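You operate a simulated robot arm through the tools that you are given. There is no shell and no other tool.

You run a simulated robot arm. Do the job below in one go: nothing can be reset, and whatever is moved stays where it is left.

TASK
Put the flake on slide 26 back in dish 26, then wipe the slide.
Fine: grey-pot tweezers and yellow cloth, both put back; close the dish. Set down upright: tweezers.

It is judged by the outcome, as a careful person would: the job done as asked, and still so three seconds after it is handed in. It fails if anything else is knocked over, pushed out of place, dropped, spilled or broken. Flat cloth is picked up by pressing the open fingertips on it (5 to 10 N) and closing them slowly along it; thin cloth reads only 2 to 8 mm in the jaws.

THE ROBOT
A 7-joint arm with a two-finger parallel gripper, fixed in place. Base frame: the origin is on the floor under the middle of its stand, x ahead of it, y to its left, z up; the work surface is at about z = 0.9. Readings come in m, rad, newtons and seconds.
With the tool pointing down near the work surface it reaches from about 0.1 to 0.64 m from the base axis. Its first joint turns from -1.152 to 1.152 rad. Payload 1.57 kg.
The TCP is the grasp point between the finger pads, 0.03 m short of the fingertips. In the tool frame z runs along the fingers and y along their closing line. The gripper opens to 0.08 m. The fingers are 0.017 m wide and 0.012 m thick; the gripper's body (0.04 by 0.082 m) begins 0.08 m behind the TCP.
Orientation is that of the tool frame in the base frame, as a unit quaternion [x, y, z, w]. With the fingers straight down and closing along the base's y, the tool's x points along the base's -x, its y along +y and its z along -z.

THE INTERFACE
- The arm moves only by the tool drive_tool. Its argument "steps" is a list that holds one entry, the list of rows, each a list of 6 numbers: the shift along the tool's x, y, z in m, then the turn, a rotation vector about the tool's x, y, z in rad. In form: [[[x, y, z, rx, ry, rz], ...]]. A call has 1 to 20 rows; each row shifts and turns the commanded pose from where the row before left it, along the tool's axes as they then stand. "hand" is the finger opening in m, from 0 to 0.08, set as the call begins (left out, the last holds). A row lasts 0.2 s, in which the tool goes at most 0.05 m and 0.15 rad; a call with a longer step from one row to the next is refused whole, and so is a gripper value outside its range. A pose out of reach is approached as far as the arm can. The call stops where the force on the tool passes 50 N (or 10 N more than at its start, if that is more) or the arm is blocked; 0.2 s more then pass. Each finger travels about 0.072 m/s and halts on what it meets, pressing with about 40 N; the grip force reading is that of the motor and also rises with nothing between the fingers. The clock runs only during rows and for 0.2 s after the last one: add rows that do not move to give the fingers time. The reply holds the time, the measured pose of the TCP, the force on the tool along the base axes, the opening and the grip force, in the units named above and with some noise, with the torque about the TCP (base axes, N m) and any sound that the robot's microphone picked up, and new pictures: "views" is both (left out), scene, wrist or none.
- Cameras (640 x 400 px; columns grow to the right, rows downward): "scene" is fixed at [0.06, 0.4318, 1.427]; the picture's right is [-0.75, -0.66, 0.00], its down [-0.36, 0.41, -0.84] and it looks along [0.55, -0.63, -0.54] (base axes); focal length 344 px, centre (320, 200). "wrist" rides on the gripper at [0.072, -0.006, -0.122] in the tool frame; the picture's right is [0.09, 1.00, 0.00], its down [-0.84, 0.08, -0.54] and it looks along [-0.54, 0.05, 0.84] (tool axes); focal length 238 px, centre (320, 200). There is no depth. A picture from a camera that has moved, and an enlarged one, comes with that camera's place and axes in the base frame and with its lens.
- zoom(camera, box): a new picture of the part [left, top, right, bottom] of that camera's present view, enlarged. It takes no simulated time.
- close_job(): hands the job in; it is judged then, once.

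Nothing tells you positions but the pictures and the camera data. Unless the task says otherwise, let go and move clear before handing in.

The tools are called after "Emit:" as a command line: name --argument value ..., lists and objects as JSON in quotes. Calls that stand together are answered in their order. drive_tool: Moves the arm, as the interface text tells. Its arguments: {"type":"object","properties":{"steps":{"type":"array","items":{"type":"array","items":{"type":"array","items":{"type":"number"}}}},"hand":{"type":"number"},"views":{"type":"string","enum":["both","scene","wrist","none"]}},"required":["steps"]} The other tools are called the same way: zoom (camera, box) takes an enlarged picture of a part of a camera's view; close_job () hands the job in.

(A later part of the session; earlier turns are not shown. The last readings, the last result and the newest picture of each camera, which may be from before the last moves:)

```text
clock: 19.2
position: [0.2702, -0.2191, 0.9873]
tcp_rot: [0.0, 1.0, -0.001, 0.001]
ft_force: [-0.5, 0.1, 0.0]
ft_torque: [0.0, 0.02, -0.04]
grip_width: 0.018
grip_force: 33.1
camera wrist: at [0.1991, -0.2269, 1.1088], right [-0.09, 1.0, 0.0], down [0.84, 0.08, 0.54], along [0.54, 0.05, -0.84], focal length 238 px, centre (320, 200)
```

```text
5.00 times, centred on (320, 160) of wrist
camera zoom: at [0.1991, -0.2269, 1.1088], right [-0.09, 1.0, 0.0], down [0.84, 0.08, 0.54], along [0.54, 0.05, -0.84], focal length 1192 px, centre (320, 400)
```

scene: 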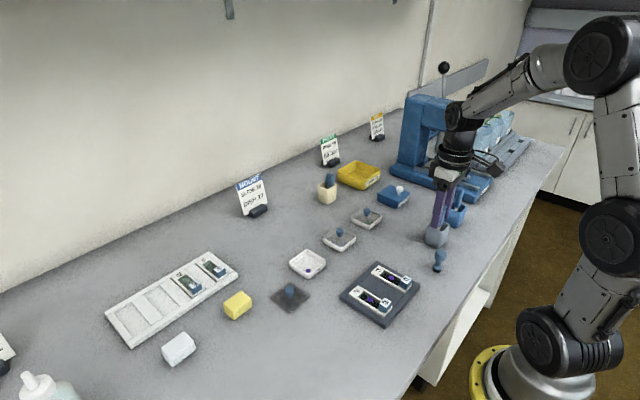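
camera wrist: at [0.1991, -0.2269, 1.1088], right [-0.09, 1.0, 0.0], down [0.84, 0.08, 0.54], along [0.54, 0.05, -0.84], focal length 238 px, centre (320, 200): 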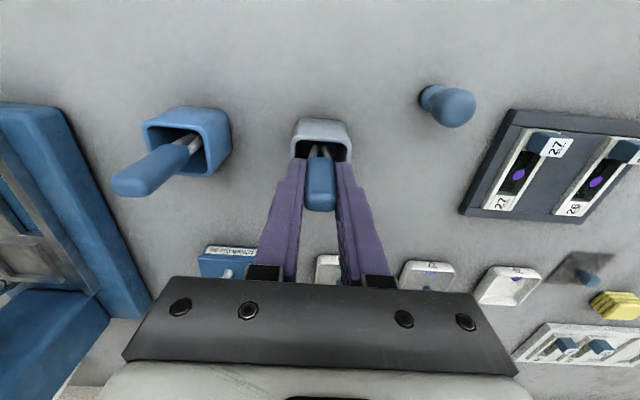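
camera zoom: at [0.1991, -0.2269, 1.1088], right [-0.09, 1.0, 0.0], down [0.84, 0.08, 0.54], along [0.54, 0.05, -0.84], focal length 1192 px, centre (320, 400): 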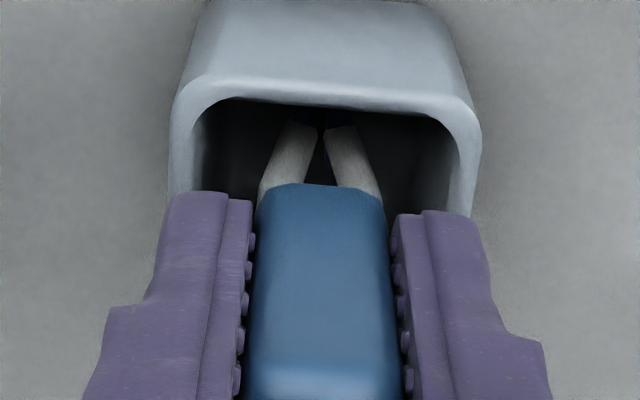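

The handle is rigid at 18 mm. I'll firm up the grip and lift the tweezers straight out of the pot.

Emit:
drive_tool --steps '[[[0, 0, 0, 0, 0, 0], [0, 0, 0, 0, 0, 0], [0, 0, -0.01, 0, 0, 0], [0, 0, -0.02, 0, 0, 0], [0, 0, -0.03, 0, 0, 0], [0, 0, -0.03, 0, 0, 0], [0, 0, -0.02, 0, 0, 0], [0, 0, 0, 0, 0, 0]]]' --hand 0.005

Emit:
zoom --camera "wrist" --box '[256, 120, 384, 200]'

Emit:
zoom --camera "scene" --box '[412, 150, 476, 260]'

```text
clock: 21.0
position: [0.2694, -0.2215, 1.0985]
tcp_rot: [0.0, 1.0, 0.0, 0.001]
ft_force: [0.9, 0.8, -0.6]
ft_torque: [0.01, 0.02, 0.02]
grip_width: 0.0178
grip_force: 32.4
camera wrist: at [0.1975, -0.2281, 1.2201], right [-0.09, 1.0, 0.0], down [0.84, 0.08, 0.54], along [0.54, 0.05, -0.84], focal length 238 px, centre (320, 200)
```

scene: 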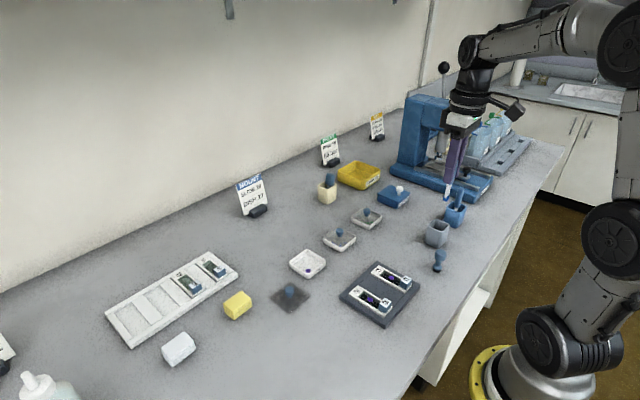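
wrist: 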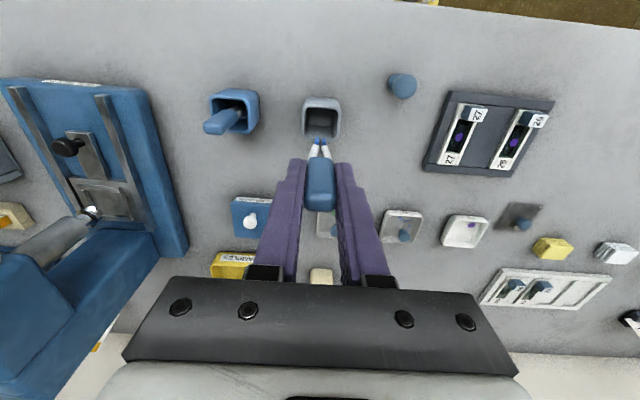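

```text
5.00 times, centred on (320, 160) of wrist
camera zoom: at [0.1975, -0.2281, 1.2201], right [-0.09, 1.0, 0.0], down [0.84, 0.08, 0.54], along [0.54, 0.05, -0.84], focal length 1192 px, centre (320, 400)
```

zoom: 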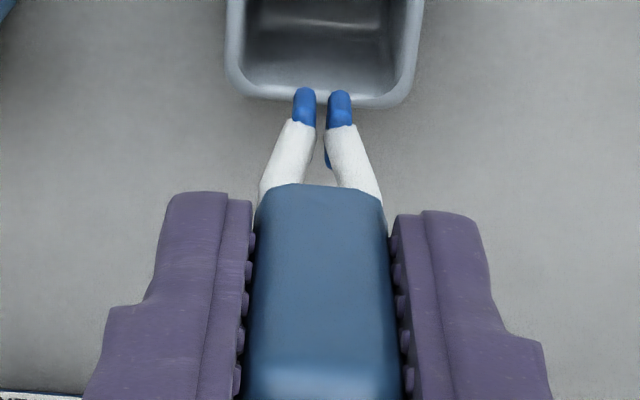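

```text
3.64 times, centred on (444, 205) of scene
camera zoom: at [0.06, 0.4318, 1.427], right [-0.75, -0.66, 0.0], down [-0.36, 0.41, -0.84], along [0.55, -0.63, -0.54], focal length 1249 px, centre (-131, 182)
```

zoom: 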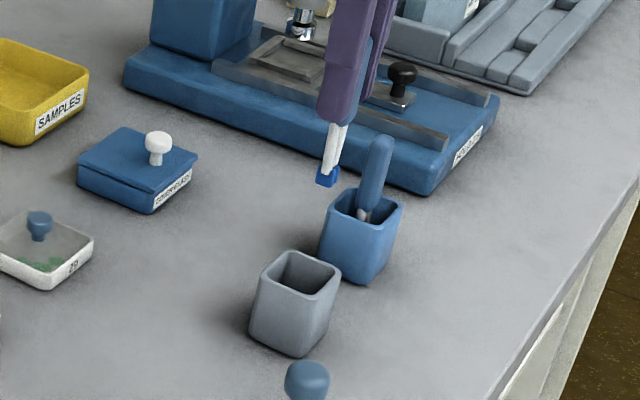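

The tweezers came out cleanly. I'll look closely at their tips, which appear to be blue pads.

Emit:
zoom --camera "wrist" --box '[300, 130, 340, 165]'

Emit:
zoom --camera "scene" --box '[430, 180, 462, 205]'

```text
11.43 times, centred on (320, 148) of wrist
camera zoom: at [0.1975, -0.2281, 1.2201], right [-0.09, 1.0, 0.0], down [0.84, 0.08, 0.54], along [0.54, 0.05, -0.84], focal length 2724 px, centre (320, 800)
```

zoom: 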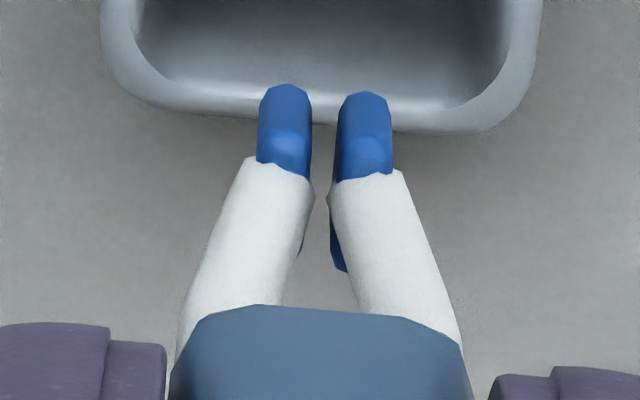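

```text
16.00 times, centred on (446, 192) of scene
camera zoom: at [0.06, 0.4318, 1.427], right [-0.75, -0.66, 0.0], down [-0.36, 0.41, -0.84], along [0.55, -0.63, -0.54], focal length 5497 px, centre (-1696, 320)
```

zoom: 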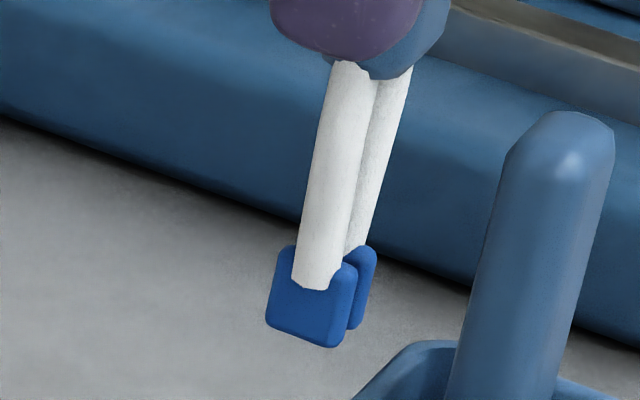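

The tips are two blue pads about 2 mm apart, ending roughly 75 mm below the TCP. I'll carry the tweezers over slide 26, staying high, and measure the flake from there.

Emit:
drive_tool --steps '[[[-0.001, 0.035, 0, 0, 0, 0], [-0.002, 0.035, 0, 0, 0, 0], [-0.002, 0.035, 0, 0, 0, 0], [-0.002, 0.035, 0, 0, 0, 0], [-0.002, 0.035, 0, 0, 0, 0], [-0.001, 0.035, 0, 0, 0, 0], [-0.001, 0.035, 0, 0, 0, 0], [0, 0.01, 0.02, 0, 0, 0], [0, 0, 0.02, 0, 0, 0], [0, 0, 0, 0, 0, 0]]]'

Emit:
zoom --camera "wrist" --box '[256, 80, 384, 180]'

Emit:
zoom --camera "scene" --box '[340, 230, 420, 330]'

```text
clock: 23.2
position: [0.28, 0.0358, 1.058]
tcp_rot: [0.001, 1.0, 0.0, 0.0]
ft_force: [0.5, 0.2, -0.8]
ft_torque: [0.02, -0.01, 0.02]
grip_width: 0.018
grip_force: 32.3
camera wrist: at [0.208, 0.0282, 1.1796], right [-0.09, 1.0, 0.0], down [0.84, 0.08, 0.54], along [0.54, 0.05, -0.84], focal length 238 px, centre (320, 200)
```

scene: 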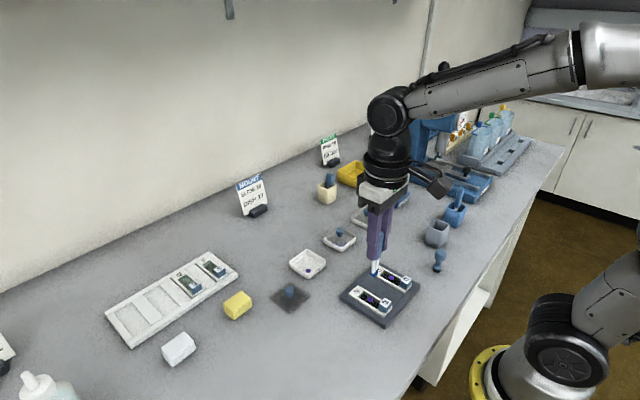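
wrist: 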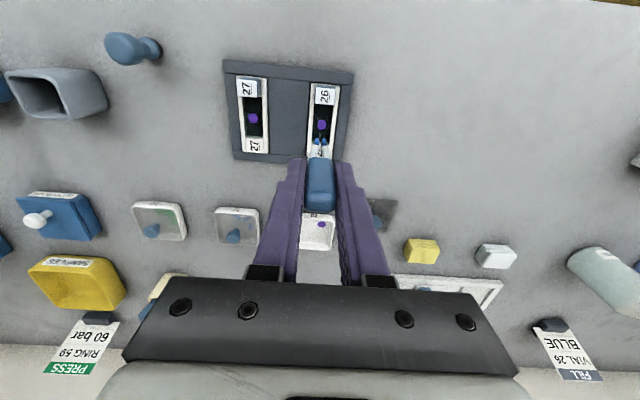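

```text
4.00 times, centred on (320, 130) of wrist
camera zoom: at [0.208, 0.0282, 1.1796], right [-0.09, 1.0, 0.0], down [0.84, 0.08, 0.54], along [0.54, 0.05, -0.84], focal length 953 px, centre (320, 480)
```

zoom: 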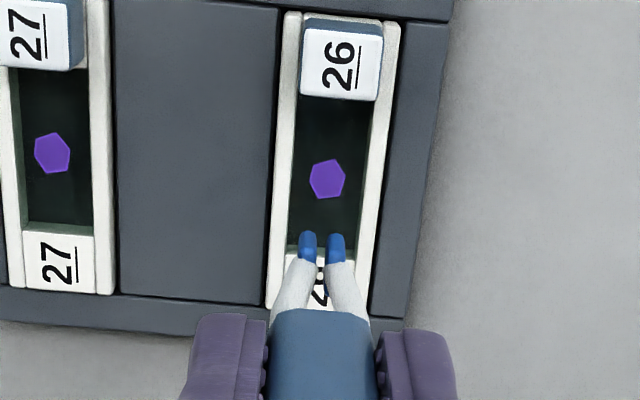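

```text
4.00 times, centred on (380, 280) of scene
camera zoom: at [0.06, 0.4318, 1.427], right [-0.75, -0.66, 0.0], down [-0.36, 0.41, -0.84], along [0.55, -0.63, -0.54], focal length 1374 px, centre (80, -120)
```

zoom: 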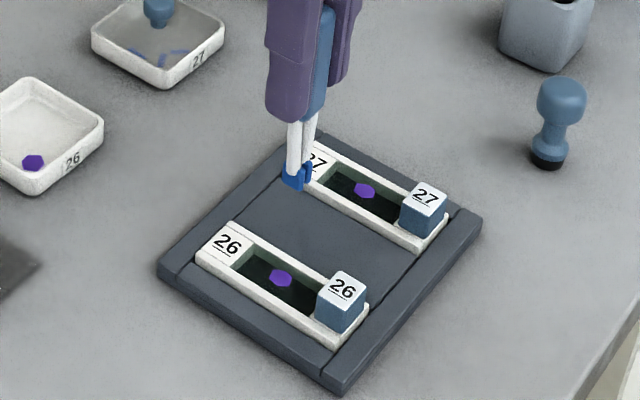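

The flake on slide 26 is at about (0.279, 0.0366, 0.9166), with the tips about 65 mm above it. I'll shift by about 2 mm and go down to just above the flake.

Emit:
drive_tool --steps '[[[-0.002, 0.0015, 0.015, 0, 0, 0], [0, 0, 0.02, 0, 0, 0], [0, 0, 0.015, 0, 0, 0], [0, 0, 0.006, 0, 0, 0], [0, 0, 0, 0, 0, 0]]]'

Emit:
zoom --camera "wrist" --box '[272, 90, 368, 165]'

Emit:
zoom --camera "scene" --box '[345, 275, 395, 315]'

```text
clock: 24.4
position: [0.2829, 0.0354, 1.0021]
tcp_rot: [0.0, 1.0, -0.001, 0.0]
ft_force: [0.7, -0.3, -0.1]
ft_torque: [0.0, 0.04, 0.03]
grip_width: 0.0177
grip_force: 32.7
camera wrist: at [0.2114, 0.0288, 1.123], right [-0.09, 1.0, 0.0], down [0.84, 0.08, 0.54], along [0.54, 0.05, -0.84], focal length 238 px, centre (320, 200)
```

scene: 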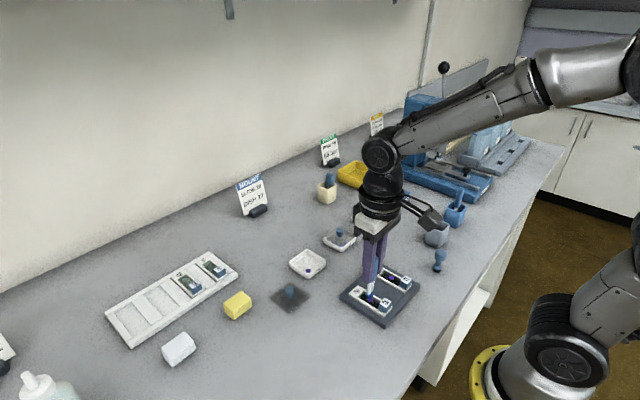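
wrist: 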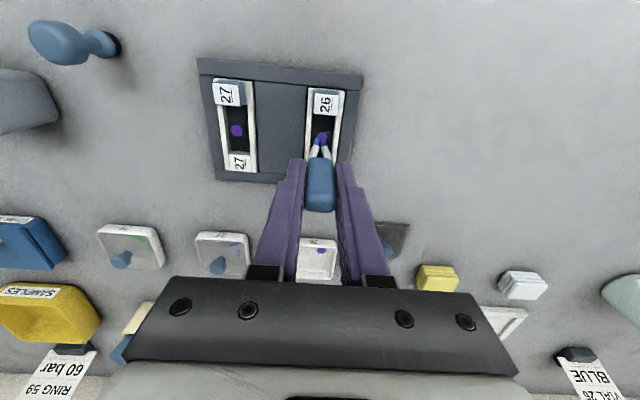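

```text
5.33 times, centred on (320, 128) of wrist
camera zoom: at [0.2114, 0.0288, 1.123], right [-0.09, 1.0, 0.0], down [0.84, 0.08, 0.54], along [0.54, 0.05, -0.84], focal length 1271 px, centre (320, 587)
```

zoom: 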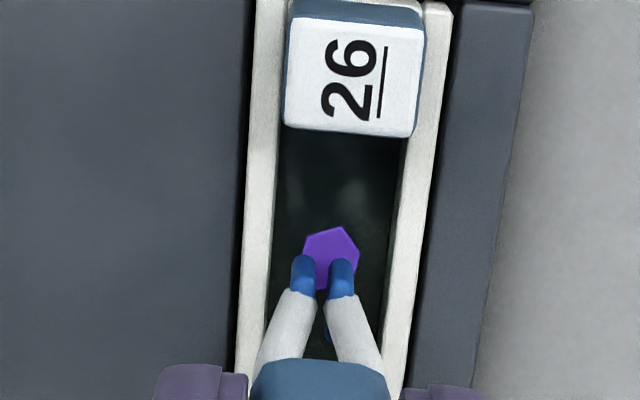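

```text
10.00 times, centred on (370, 295) of scene
camera zoom: at [0.06, 0.4318, 1.427], right [-0.75, -0.66, 0.0], down [-0.36, 0.41, -0.84], along [0.55, -0.63, -0.54], focal length 3436 px, centre (-180, -750)
```

zoom: 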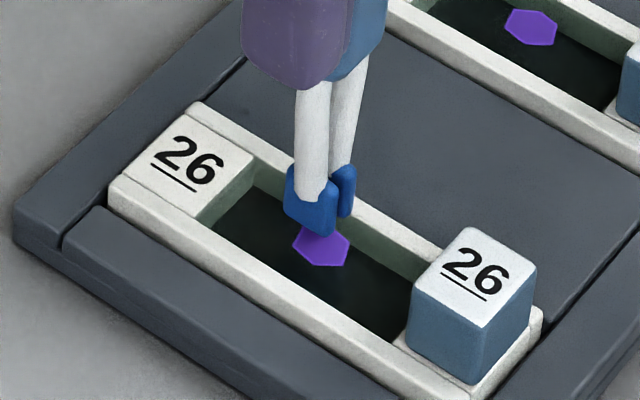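

The tips sit about 9 mm above the flake, off by roughly 1.5 mm in each of x and y. I'll correct that and go down the last stretch in small steps with force checks.

Emit:
drive_tool --steps '[[[0.0015, 0.0017, 0, 0, 0, 0], [0, 0, 0.003, 0, 0, 0], [0, 0, 0.003, 0, 0, 0], [0, 0, 0, 0, 0, 0]]]'

Emit:
zoom --camera "wrist" --box '[272, 90, 368, 165]'

Emit:
zoom --camera "scene" --box '[345, 275, 395, 315]'

```text
clock: 25.4
position: [0.2816, 0.0375, 0.9961]
tcp_rot: [0.0, 1.0, 0.0, 0.0]
ft_force: [-0.3, -0.3, 0.6]
ft_torque: [-0.02, 0.01, -0.03]
grip_width: 0.0178
grip_force: 32.4
camera wrist: at [0.2102, 0.0296, 1.1178], right [-0.09, 1.0, 0.0], down [0.84, 0.08, 0.54], along [0.54, 0.05, -0.84], focal length 238 px, centre (320, 200)
```

scene: 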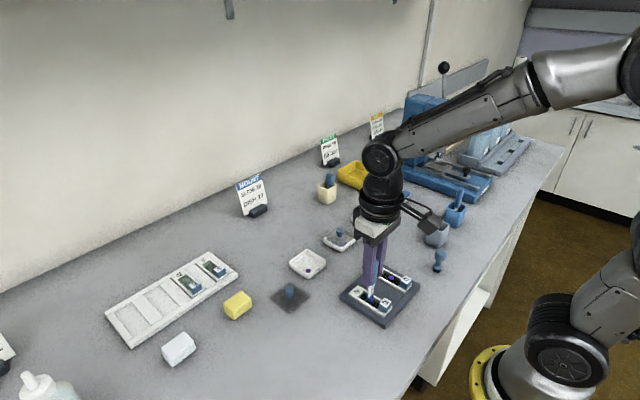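
wrist: 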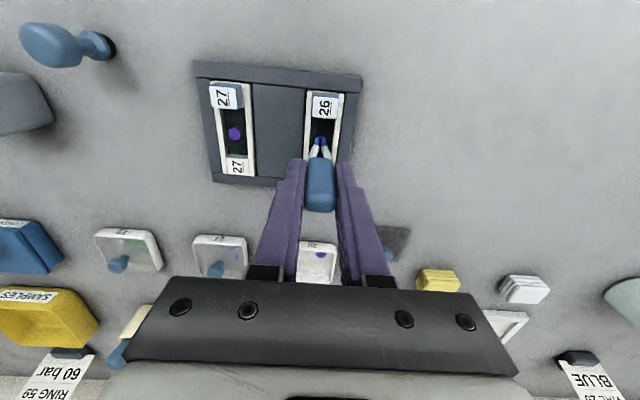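

```text
5.33 times, centred on (320, 128) of wrist
camera zoom: at [0.2102, 0.0296, 1.1178], right [-0.09, 1.0, 0.0], down [0.84, 0.08, 0.54], along [0.54, 0.05, -0.84], focal length 1271 px, centre (320, 587)
```

zoom: 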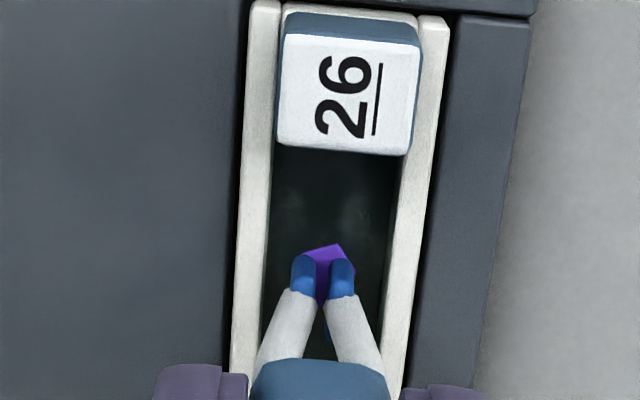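

```text
10.00 times, centred on (370, 295) of scene
camera zoom: at [0.06, 0.4318, 1.427], right [-0.75, -0.66, 0.0], down [-0.36, 0.41, -0.84], along [0.55, -0.63, -0.54], focal length 3436 px, centre (-180, -750)
```

zoom: 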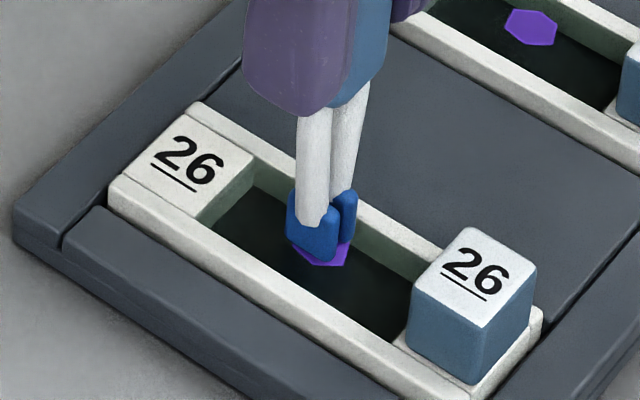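

The tips are about 3 to 4 mm above the flake and nearly centred. I'll continue gently.

Emit:
drive_tool --steps '[[[0.0005, 0.0008, 0.002, 0, 0, 0], [0, 0, 0, 0, 0, 0]]]' --views "none"

Emit:
drive_tool --steps '[[[0, 0, 0.001, 0, 0, 0], [0, 0, 0, 0, 0, 0]]]' --views "wrist"

Emit:
zoom --camera "scene" --box '[345, 275, 395, 315]'

```text
clock: 26.0
position: [0.282, 0.0374, 0.9954]
tcp_rot: [0.0, 1.0, 0.0, 0.003]
ft_force: [-1.4, -3.2, 13.8]
ft_torque: [-0.2, 0.11, 0.01]
grip_width: 0.0178
grip_force: 32.5
```

```text
clock: 26.6
position: [0.2824, 0.0377, 0.9943]
tcp_rot: [0.0, 1.0, 0.0, 0.004]
ft_force: [-2.5, -0.6, 30.0]
ft_torque: [-0.11, 0.25, 0.03]
grip_width: 0.0179
grip_force: 32.4
camera wrist: at [0.2105, 0.0306, 1.1154], right [-0.09, 1.0, 0.0], down [0.83, 0.08, 0.55], along [0.55, 0.05, -0.84], focal length 238 px, centre (320, 200)
```

wrist: 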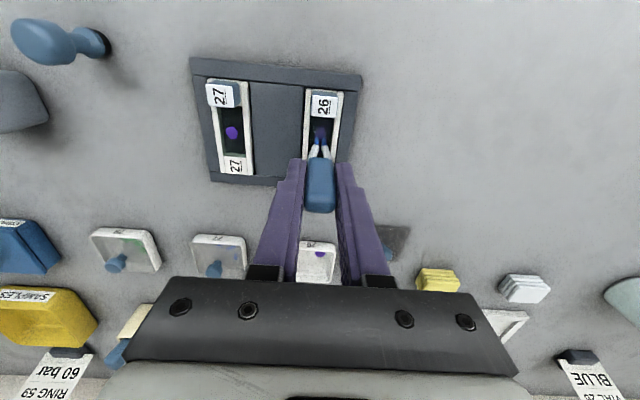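

```text
10.00 times, centred on (370, 295) of scene
camera zoom: at [0.0597, 0.4318, 1.427], right [-0.75, -0.66, 0.0], down [-0.36, 0.41, -0.84], along [0.55, -0.63, -0.54], focal length 3436 px, centre (-180, -750)
```

zoom: 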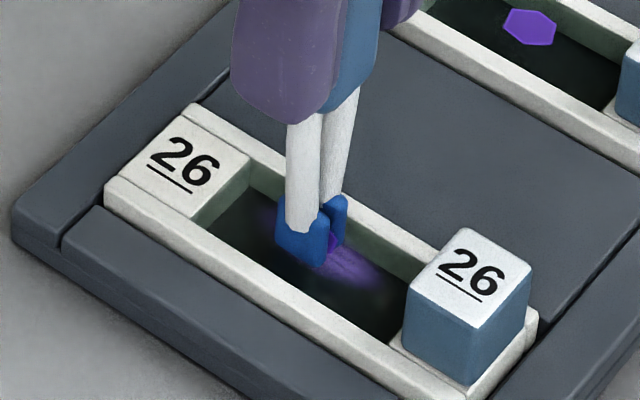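

Contact. The flake seems to be held at the tips now, and there's a purple smear on the slide, which would be what needs wiping. I'll back off and look.

Emit:
drive_tool --steps '[[[0, 0, -0.002, 0, 0, 0], [0, 0, -0.004, 0, 0, 0], [0, 0, -0.01, 0, 0, 0], [0, 0, -0.01, 0, 0, 0], [0, 0, 0, 0, 0, 0]]]'

Emit:
zoom --camera "wrist" --box '[272, 80, 368, 160]'

Emit:
zoom --camera "scene" --box '[345, 265, 395, 315]'

```text
clock: 27.8
position: [0.2809, 0.0374, 1.0171]
tcp_rot: [0.0, 1.0, -0.001, 0.001]
ft_force: [0.5, -0.1, -0.2]
ft_torque: [-0.02, 0.01, -0.03]
grip_width: 0.0177
grip_force: 32.4
camera wrist: at [0.2096, 0.0314, 1.1392], right [-0.09, 1.0, 0.0], down [0.84, 0.08, 0.54], along [0.54, 0.05, -0.84], focal length 238 px, centre (320, 200)
```

scene: 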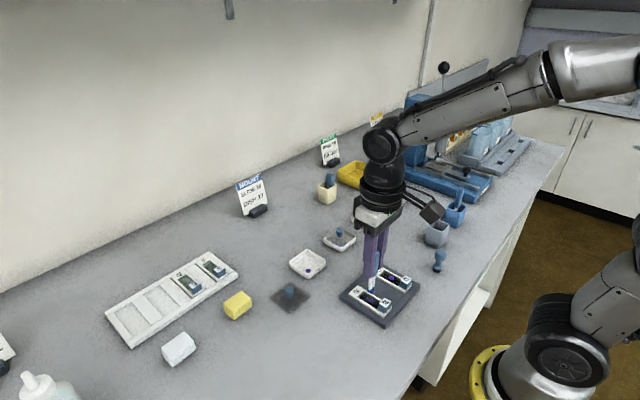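
wrist: 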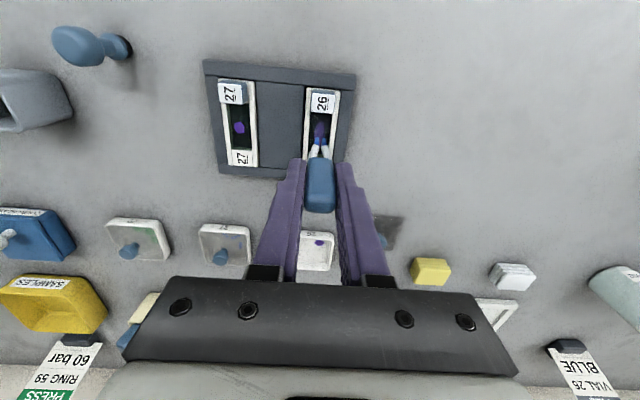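

```text
5.00 times, centred on (320, 120) of wrist
camera zoom: at [0.2096, 0.0314, 1.1392], right [-0.09, 1.0, 0.0], down [0.84, 0.08, 0.54], along [0.54, 0.05, -0.84], focal length 1192 px, centre (320, 600)
```

zoom: 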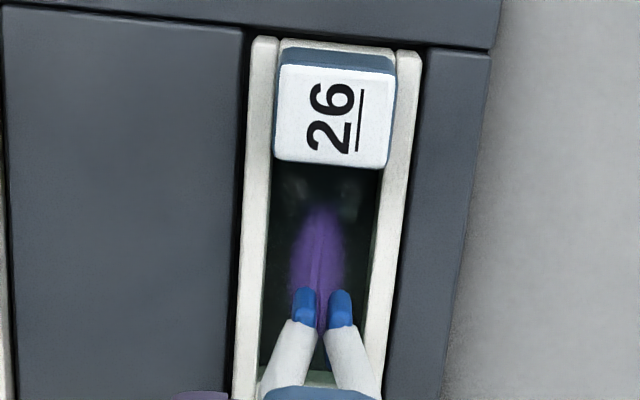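

```text
8.00 times, centred on (370, 290) of scene
camera zoom: at [0.06, 0.4318, 1.427], right [-0.75, -0.66, 0.0], down [-0.36, 0.41, -0.84], along [0.55, -0.63, -0.54], focal length 2748 px, centre (-80, -520)
```

zoom: 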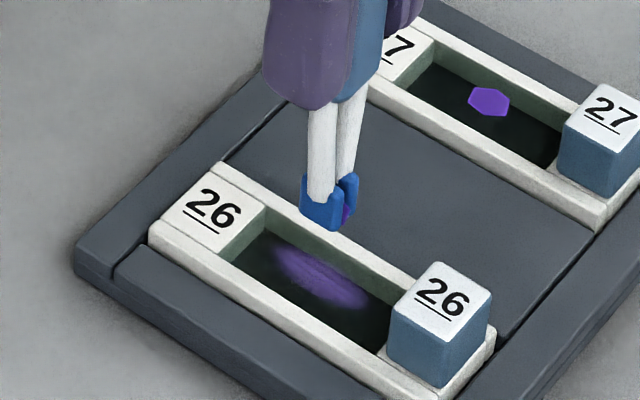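

The flake is gripped between the pads and the slide shows a purple residue smear. Next I'll carry the flake over dish 26, aiming for the free part of its floor.

Emit:
drive_tool --steps '[[[0, 0, -0.02, 0, 0, 0], [-0.03, 0, -0.005, 0, 0, 0], [-0.035, -0.001, 0, 0, 0, 0], [-0.035, -0.002, 0, 0, 0, 0], [-0.035, -0.002, 0, 0, 0, 0], [-0.028, -0.001, 0, 0, 0, 0], [0, 0, 0, 0, 0, 0]]]'

Emit:
zoom --camera "wrist" --box '[262, 90, 378, 170]'

Emit:
zoom --camera "scene" --box '[275, 215, 339, 285]'

```text
clock: 29.4
position: [0.4434, 0.0309, 1.0459]
tcp_rot: [0.0, 1.0, -0.001, 0.001]
ft_force: [0.2, 0.2, 0.0]
ft_torque: [0.0, 0.0, 0.02]
grip_width: 0.0181
grip_force: 32.2
camera wrist: at [0.3724, 0.0235, 1.1665], right [-0.09, 1.0, 0.0], down [0.84, 0.08, 0.54], along [0.54, 0.05, -0.84], focal length 238 px, centre (320, 200)
```

scene: 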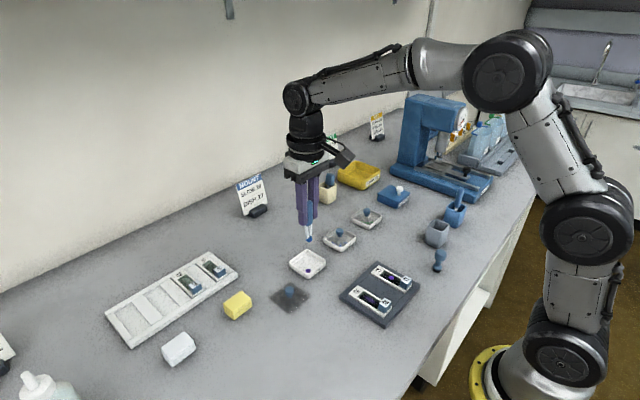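
wrist: 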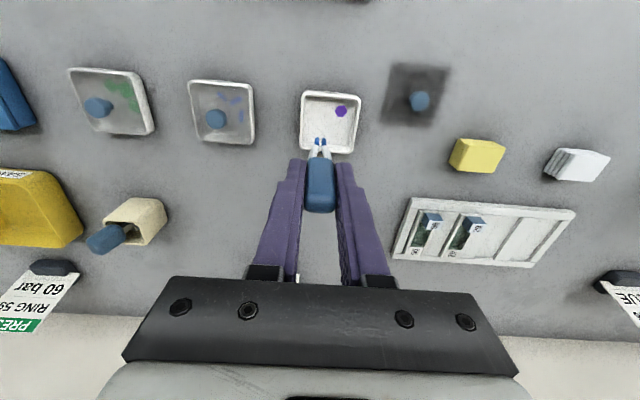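

```text
5.00 times, centred on (320, 130) of wrist
camera zoom: at [0.3724, 0.0235, 1.1665], right [-0.09, 1.0, 0.0], down [0.84, 0.08, 0.54], along [0.54, 0.05, -0.84], focal length 1192 px, centre (320, 550)
```

zoom: 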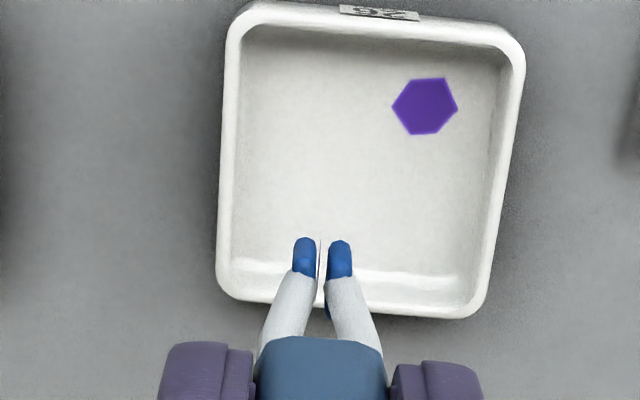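

```text
5.71 times, centred on (307, 250) of scene
camera zoom: at [0.06, 0.4318, 1.427], right [-0.75, -0.66, 0.0], down [-0.36, 0.41, -0.84], along [0.55, -0.63, -0.54], focal length 1963 px, centre (394, -86)
```

zoom: 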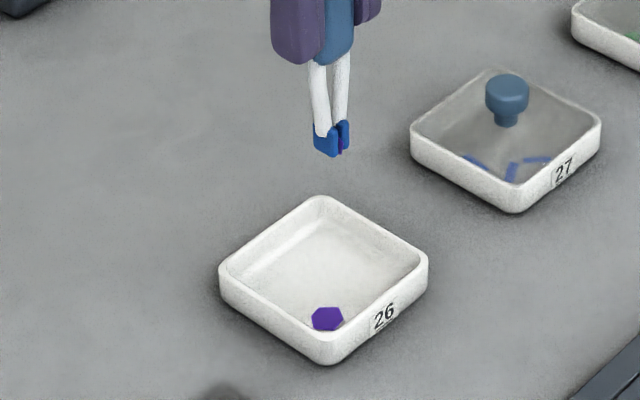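

The flake is held edge-on between the pads. Dish 26's floor is at about z 0.906, with its own flake near (0.426, 0.050). I'll lower into the free area and step down carefully near the floor.

Emit:
drive_tool --steps '[[[0, 0.001, 0.02, 0, 0, 0], [0, 0, 0.02, 0, 0, 0], [0, 0, 0.012, 0, 0, 0], [0, 0, 0, 0, 0, 0]]]'

Emit:
zoom --camera "wrist" --box '[262, 90, 378, 170]'

Emit:
zoom --camera "scene" --box '[285, 235, 330, 285]'

```text
clock: 30.4
position: [0.4427, 0.0339, 0.9923]
tcp_rot: [0.001, 1.0, 0.0, 0.001]
ft_force: [0.9, -0.3, -0.7]
ft_torque: [0.0, 0.02, 0.03]
grip_width: 0.0179
grip_force: 32.5
camera wrist: at [0.3722, 0.026, 1.1138], right [-0.09, 1.0, 0.0], down [0.84, 0.08, 0.54], along [0.54, 0.05, -0.84], focal length 238 px, centre (320, 200)
```

scene: 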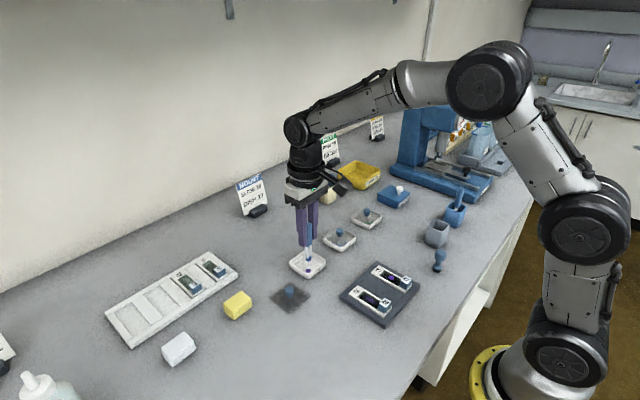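
wrist: 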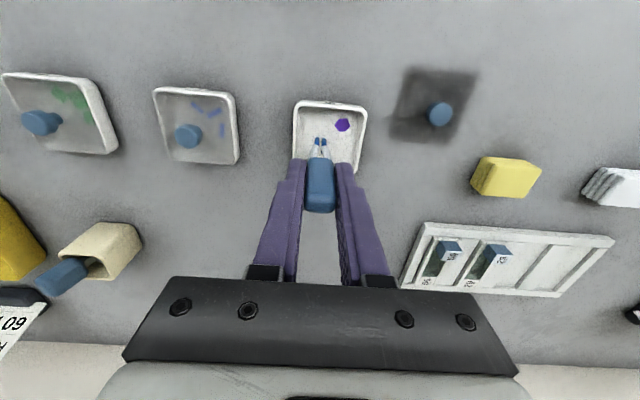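

```text
5.00 times, centred on (320, 130) of wrist
camera zoom: at [0.3722, 0.026, 1.1138], right [-0.09, 1.0, 0.0], down [0.84, 0.08, 0.54], along [0.54, 0.05, -0.84], focal length 1192 px, centre (320, 550)
```

zoom: 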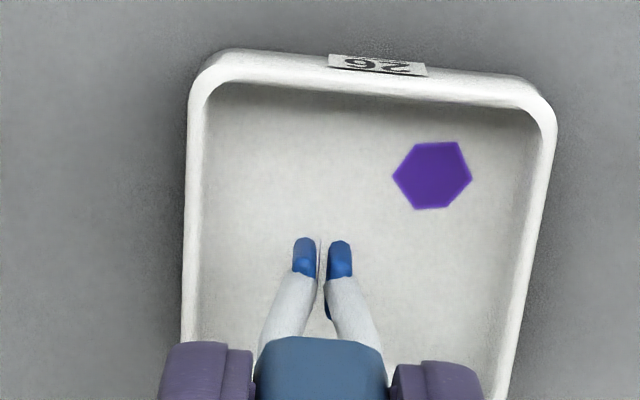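

```text
8.00 times, centred on (308, 260) of scene
camera zoom: at [0.06, 0.4318, 1.427], right [-0.75, -0.66, 0.0], down [-0.36, 0.41, -0.84], along [0.55, -0.63, -0.54], focal length 2748 px, centre (420, -280)
```

zoom: 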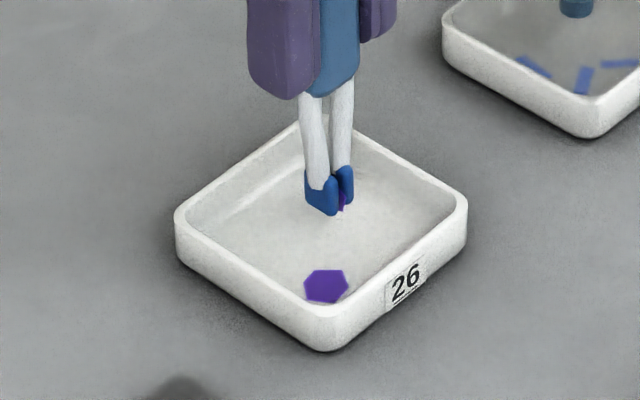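

The tips are inside the dish and clear of the walls and the other flake. I'll step down gently.

Emit:
drive_tool --steps '[[[0, 0, 0.002, 0, 0, 0], [0, 0, 0.002, 0, 0, 0], [0, 0, 0, 0, 0, 0]]]' --views "none"

```text
clock: 31.2
position: [0.4431, 0.0333, 0.9888]
tcp_rot: [-0.001, 1.0, -0.001, 0.001]
ft_force: [0.0, -0.6, -0.2]
ft_torque: [-0.03, -0.02, 0.02]
grip_width: 0.0179
grip_force: 32.8
```

Emit:
drive_tool --steps '[[[0, 0, 0.002, 0, 0, 0], [0, 0, 0, 0, 0, 0]]]' --views "none"

```text
clock: 31.8
position: [0.444, 0.0335, 0.9861]
tcp_rot: [0.0, 1.0, 0.0, 0.001]
ft_force: [-0.6, -0.8, 0.2]
ft_torque: [0.0, -0.01, 0.01]
grip_width: 0.0178
grip_force: 32.5
```

Emit:
drive_tool --steps '[[[0, 0, 0.0015, 0, 0, 0], [0, 0, 0, 0, 0, 0]]]' --views "none"

```text
clock: 32.4
position: [0.4439, 0.0328, 0.9842]
tcp_rot: [0.0, 1.0, -0.002, 0.0]
ft_force: [-0.3, -0.4, -0.4]
ft_torque: [-0.01, 0.01, 0.02]
grip_width: 0.0179
grip_force: 32.2
```

Emit:
drive_tool --steps '[[[0, 0, 0.0015, 0, 0, 0], [0, 0, 0, 0, 0, 0]]]' --views "scene"

Emit:
zoom --camera "scene" --box '[285, 235, 330, 285]'

```text
clock: 33.0
position: [0.444, 0.0325, 0.9843]
tcp_rot: [0.0, 1.0, 0.001, 0.002]
ft_force: [-3.1, 0.3, 11.3]
ft_torque: [-0.06, 0.26, -0.01]
grip_width: 0.0177
grip_force: 32.3
```

scene: 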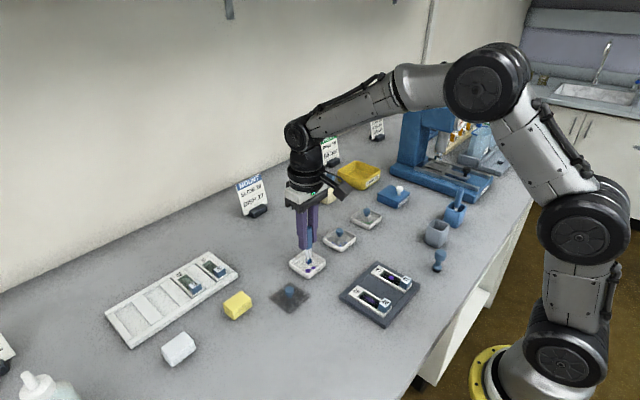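

```text
8.00 times, centred on (308, 260) of scene
camera zoom: at [0.0598, 0.4318, 1.427], right [-0.75, -0.66, 0.0], down [-0.36, 0.41, -0.84], along [0.55, -0.63, -0.54], focal length 2748 px, centre (420, -280)
```

zoom: 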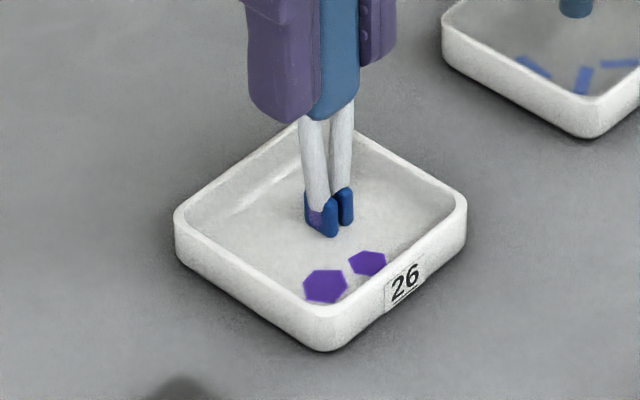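

The flake is released and lies flat on the dish floor beside the other one. I'll lift the tweezers clear and confirm.

Emit:
drive_tool --steps '[[[0, 0, -0.003, 0, 0, 0], [0, 0, -0.01, 0, 0, 0], [0, 0, -0.03, 0, 0, 0], [0, 0, -0.04, 0, 0, 0], [0, 0, -0.035, 0, 0, 0], [0, 0, 0, 0, 0, 0]]]'

Emit:
zoom --camera "wrist" --box '[262, 70, 378, 170]'

Emit:
zoom --camera "scene" --box '[275, 205, 339, 285]'

```text
clock: 34.4
position: [0.4438, 0.0315, 1.0991]
tcp_rot: [0.0, 1.0, -0.001, 0.001]
ft_force: [-0.7, 0.5, -0.3]
ft_torque: [0.0, -0.02, -0.01]
grip_width: 0.0182
grip_force: 32.7
camera wrist: at [0.3716, 0.0251, 1.2212], right [-0.09, 1.0, 0.0], down [0.84, 0.08, 0.54], along [0.54, 0.05, -0.84], focal length 238 px, centre (320, 200)
```

scene: 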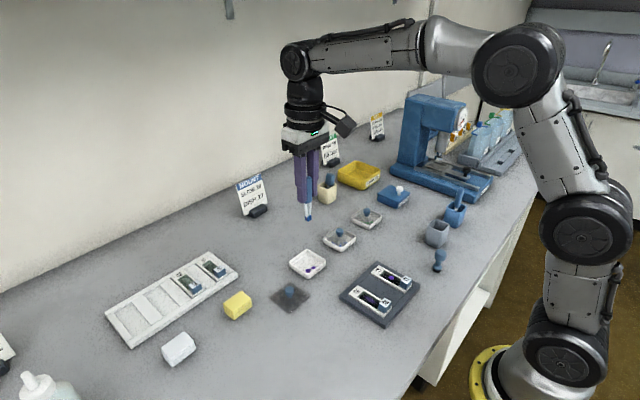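
wrist: 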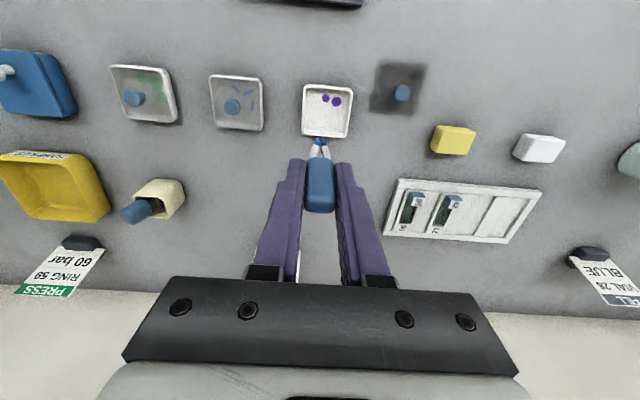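

```text
4.00 times, centred on (320, 120) of wrist
camera zoom: at [0.3716, 0.0251, 1.2212], right [-0.09, 1.0, 0.0], down [0.84, 0.08, 0.54], along [0.54, 0.05, -0.84], focal length 953 px, centre (320, 520)
```

zoom: 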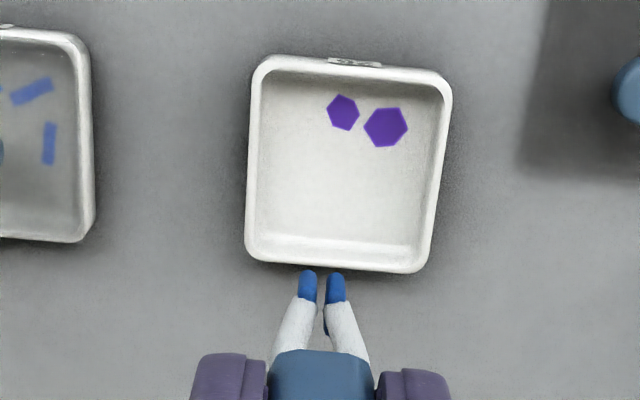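

```text
5.00 times, centred on (307, 245) of scene
camera zoom: at [0.06, 0.4318, 1.427], right [-0.75, -0.66, 0.0], down [-0.36, 0.41, -0.84], along [0.55, -0.63, -0.54], focal length 1718 px, centre (385, -25)
```

zoom: 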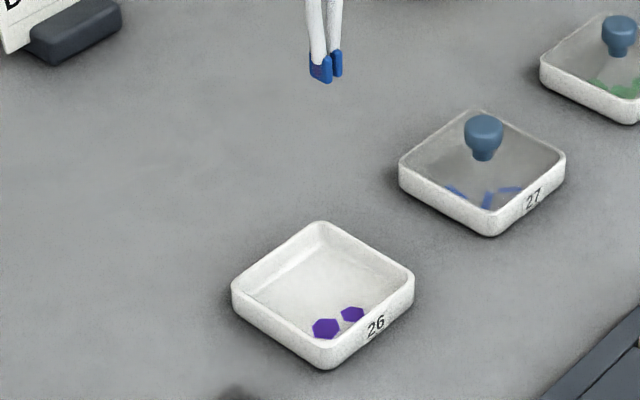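

Both purple flakes lie in dish 26. Next I'll take the tweezers back above the grey pot by reversing my commanded moves.

Emit:
drive_tool --steps '[[[0.02175, -0.03175, 0, 0, 0, 0], [0.02175, -0.03175, 0, 0, 0, 0], [0.02175, -0.03175, 0, 0, 0, 0], [0.02175, -0.03175, 0, 0, 0, 0], [0.02175, -0.03175, 0, 0, 0, 0], [0.02175, -0.03175, 0, 0, 0, 0], [0.02175, -0.03175, 0, 0, 0, 0], [0.02175, -0.03175, 0, 0, 0, 0], [0, 0, 0, 0, 0, 0]]]'

Emit:
zoom --camera "wrist" --box '[272, 80, 368, 160]'

Emit:
zoom --camera "scene" --box '[412, 170, 476, 260]'

```text
clock: 36.4
position: [0.2689, -0.2217, 1.1016]
tcp_rot: [0.0, 1.0, -0.001, 0.0]
ft_force: [0.3, 0.0, 0.5]
ft_torque: [0.04, 0.01, 0.04]
grip_width: 0.018
grip_force: 32.7
camera wrist: at [0.1972, -0.2281, 1.2228], right [-0.09, 1.0, 0.0], down [0.84, 0.08, 0.54], along [0.54, 0.05, -0.84], focal length 238 px, centre (320, 200)
```

scene: 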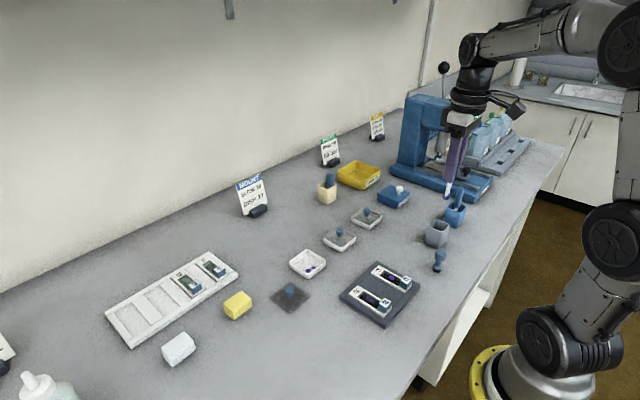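
wrist: 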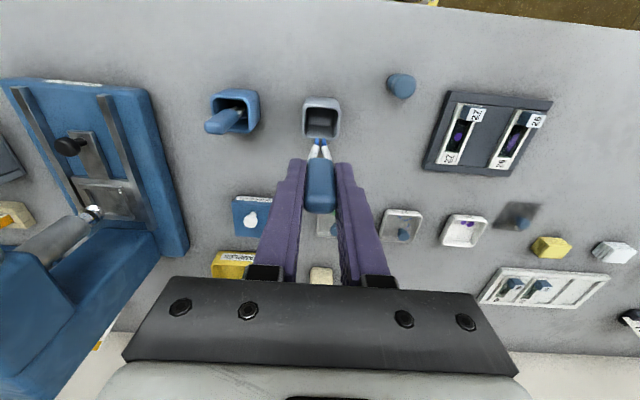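

```text
5.00 times, centred on (320, 120) of wrist
camera zoom: at [0.1972, -0.2281, 1.2228], right [-0.09, 1.0, 0.0], down [0.84, 0.08, 0.54], along [0.54, 0.05, -0.84], focal length 1192 px, centre (320, 600)
```

zoom: 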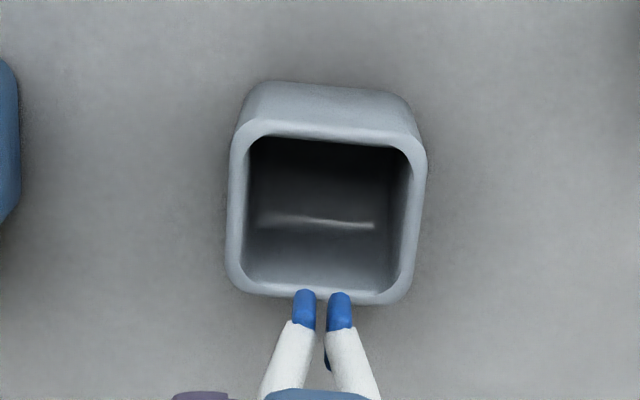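

```text
4.44 times, centred on (444, 215) of scene
camera zoom: at [0.06, 0.4318, 1.427], right [-0.75, -0.66, 0.0], down [-0.36, 0.41, -0.84], along [0.55, -0.63, -0.54], focal length 1527 px, centre (-231, 133)
```

zoom: 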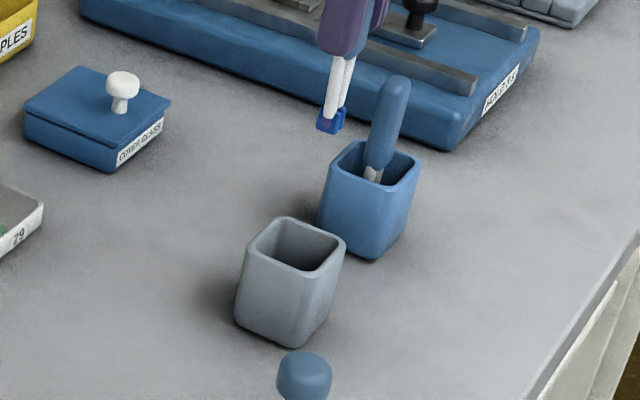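

The tips are above the pot with the same geometry as when I lifted them out. I'll lower most of the way and check the force before touching down.

Emit:
drive_tool --steps '[[[0, 0, 0.03, 0, 0, 0], [0, 0, 0.03, 0, 0, 0], [0, 0, 0.025, 0, 0, 0], [0, 0, 0.015, 0, 0, 0], [0, 0, 0.008, 0, 0, 0], [0, 0, 0, 0, 0, 0]]]'

Emit:
zoom --camera "wrist" --box '[256, 120, 384, 200]'

Emit:
zoom --camera "scene" --box '[412, 170, 476, 260]'

```text
clock: 37.8
position: [0.2709, -0.2196, 0.9911]
tcp_rot: [-0.001, 1.0, 0.0, 0.001]
ft_force: [0.1, 1.4, 1.2]
ft_torque: [0.03, -0.02, -0.01]
grip_width: 0.0181
grip_force: 32.5
camera wrist: at [0.1995, -0.2276, 1.1134], right [-0.09, 1.0, 0.0], down [0.84, 0.08, 0.54], along [0.54, 0.05, -0.84], focal length 238 px, centre (320, 200)
```

scene: 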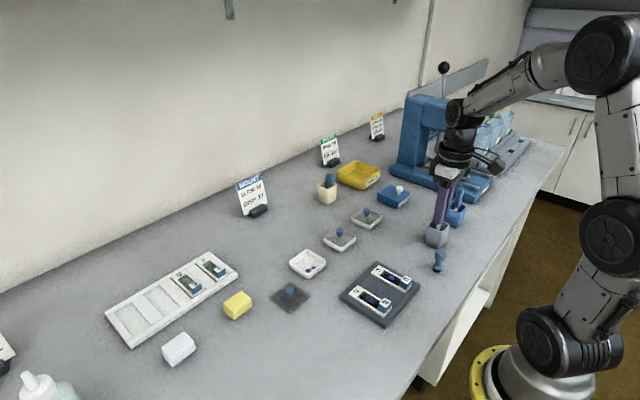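
wrist: 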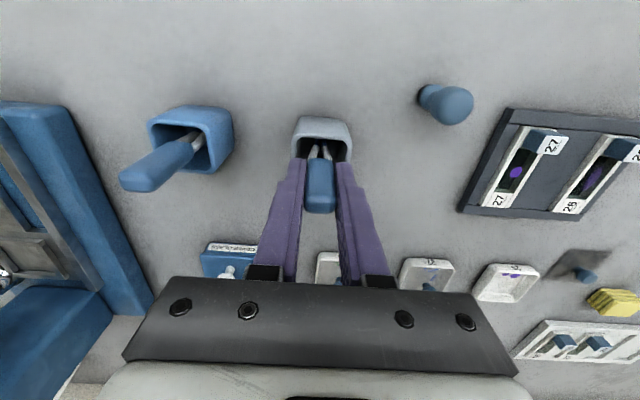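

```text
5.00 times, centred on (320, 160) of wrist
camera zoom: at [0.1995, -0.2276, 1.1134], right [-0.09, 1.0, 0.0], down [0.84, 0.08, 0.54], along [0.54, 0.05, -0.84], focal length 1192 px, centre (320, 400)
```

zoom: 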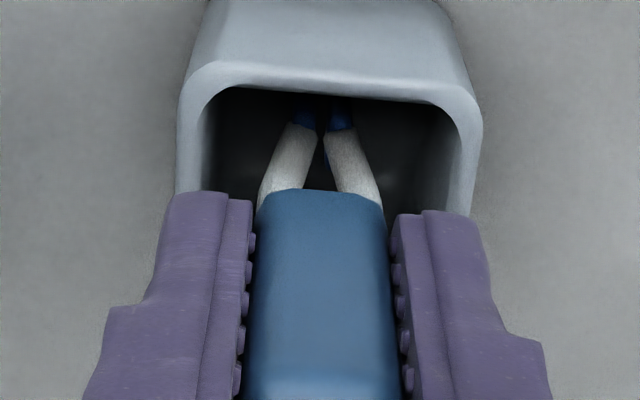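

```text
4.44 times, centred on (444, 215) of scene
camera zoom: at [0.06, 0.4318, 1.427], right [-0.75, -0.66, 0.0], down [-0.36, 0.41, -0.84], along [0.55, -0.63, -0.54], focal length 1527 px, centre (-231, 133)
```

zoom: 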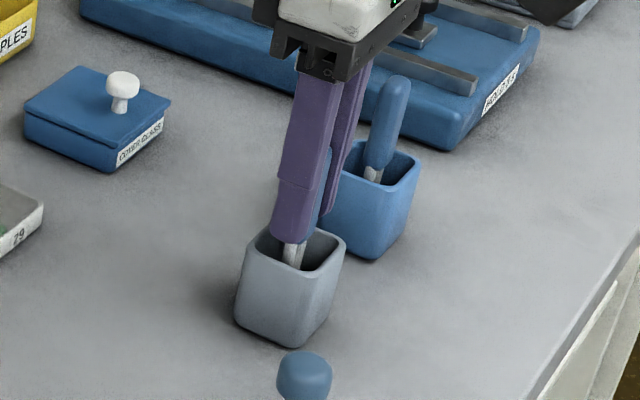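

I'm close to the pot floor, with the handle shifted 1 to 2 mm up in the grip from the earlier presses. I'll ease down in small steps and watch the force.

Emit:
drive_tool --steps '[[[0, 0, 0.002, 0, 0, 0], [0, 0, 0, 0, 0, 0]]]' --views "none"

```text
clock: 38.4
position: [0.2715, -0.2209, 0.9902]
tcp_rot: [0.0, 1.0, 0.0, 0.002]
ft_force: [-0.2, -0.1, -0.3]
ft_torque: [-0.01, -0.02, -0.02]
grip_width: 0.0178
grip_force: 32.7
```

Emit:
drive_tool --steps '[[[0, 0, 0.0015, 0, 0, 0], [0, 0, 0, 0, 0, 0]]]' --views "none"

```text
clock: 39.0
position: [0.2701, -0.2208, 0.9886]
tcp_rot: [0.001, 1.0, 0.0, 0.002]
ft_force: [0.5, 0.6, -0.6]
ft_torque: [-0.02, 0.02, -0.02]
grip_width: 0.0179
grip_force: 32.7
```

Emit:
drive_tool --steps '[[[0, 0, 0.0015, 0, 0, 0], [0, 0, 0, 0, 0, 0]]]' --views "none"

```text
clock: 39.6
position: [0.2697, -0.2202, 0.9869]
tcp_rot: [0.0, 1.0, 0.0, 0.001]
ft_force: [-0.4, 0.0, 0.1]
ft_torque: [0.0, -0.02, -0.01]
grip_width: 0.0178
grip_force: 32.7
```

Emit:
drive_tool --steps '[[[0, 0, 0.001, 0, 0, 0], [0, 0, 0, 0, 0, 0]]]' --views "none"

```text
clock: 40.2
position: [0.2703, -0.2195, 0.9861]
tcp_rot: [0.0, 1.0, 0.0, 0.002]
ft_force: [-0.1, -0.3, 0.1]
ft_torque: [0.01, 0.0, -0.02]
grip_width: 0.0177
grip_force: 32.3
```

Emit:
drive_tool --steps '[[[0, 0, 0.001, 0, 0, 0], [0, 0, 0, 0, 0, 0]]]' --views "none"

```text
clock: 40.8
position: [0.2687, -0.221, 0.9869]
tcp_rot: [-0.001, 1.0, -0.002, 0.001]
ft_force: [-1.0, -0.4, 4.7]
ft_torque: [-0.02, 0.07, 0.0]
grip_width: 0.0179
grip_force: 32.3
```

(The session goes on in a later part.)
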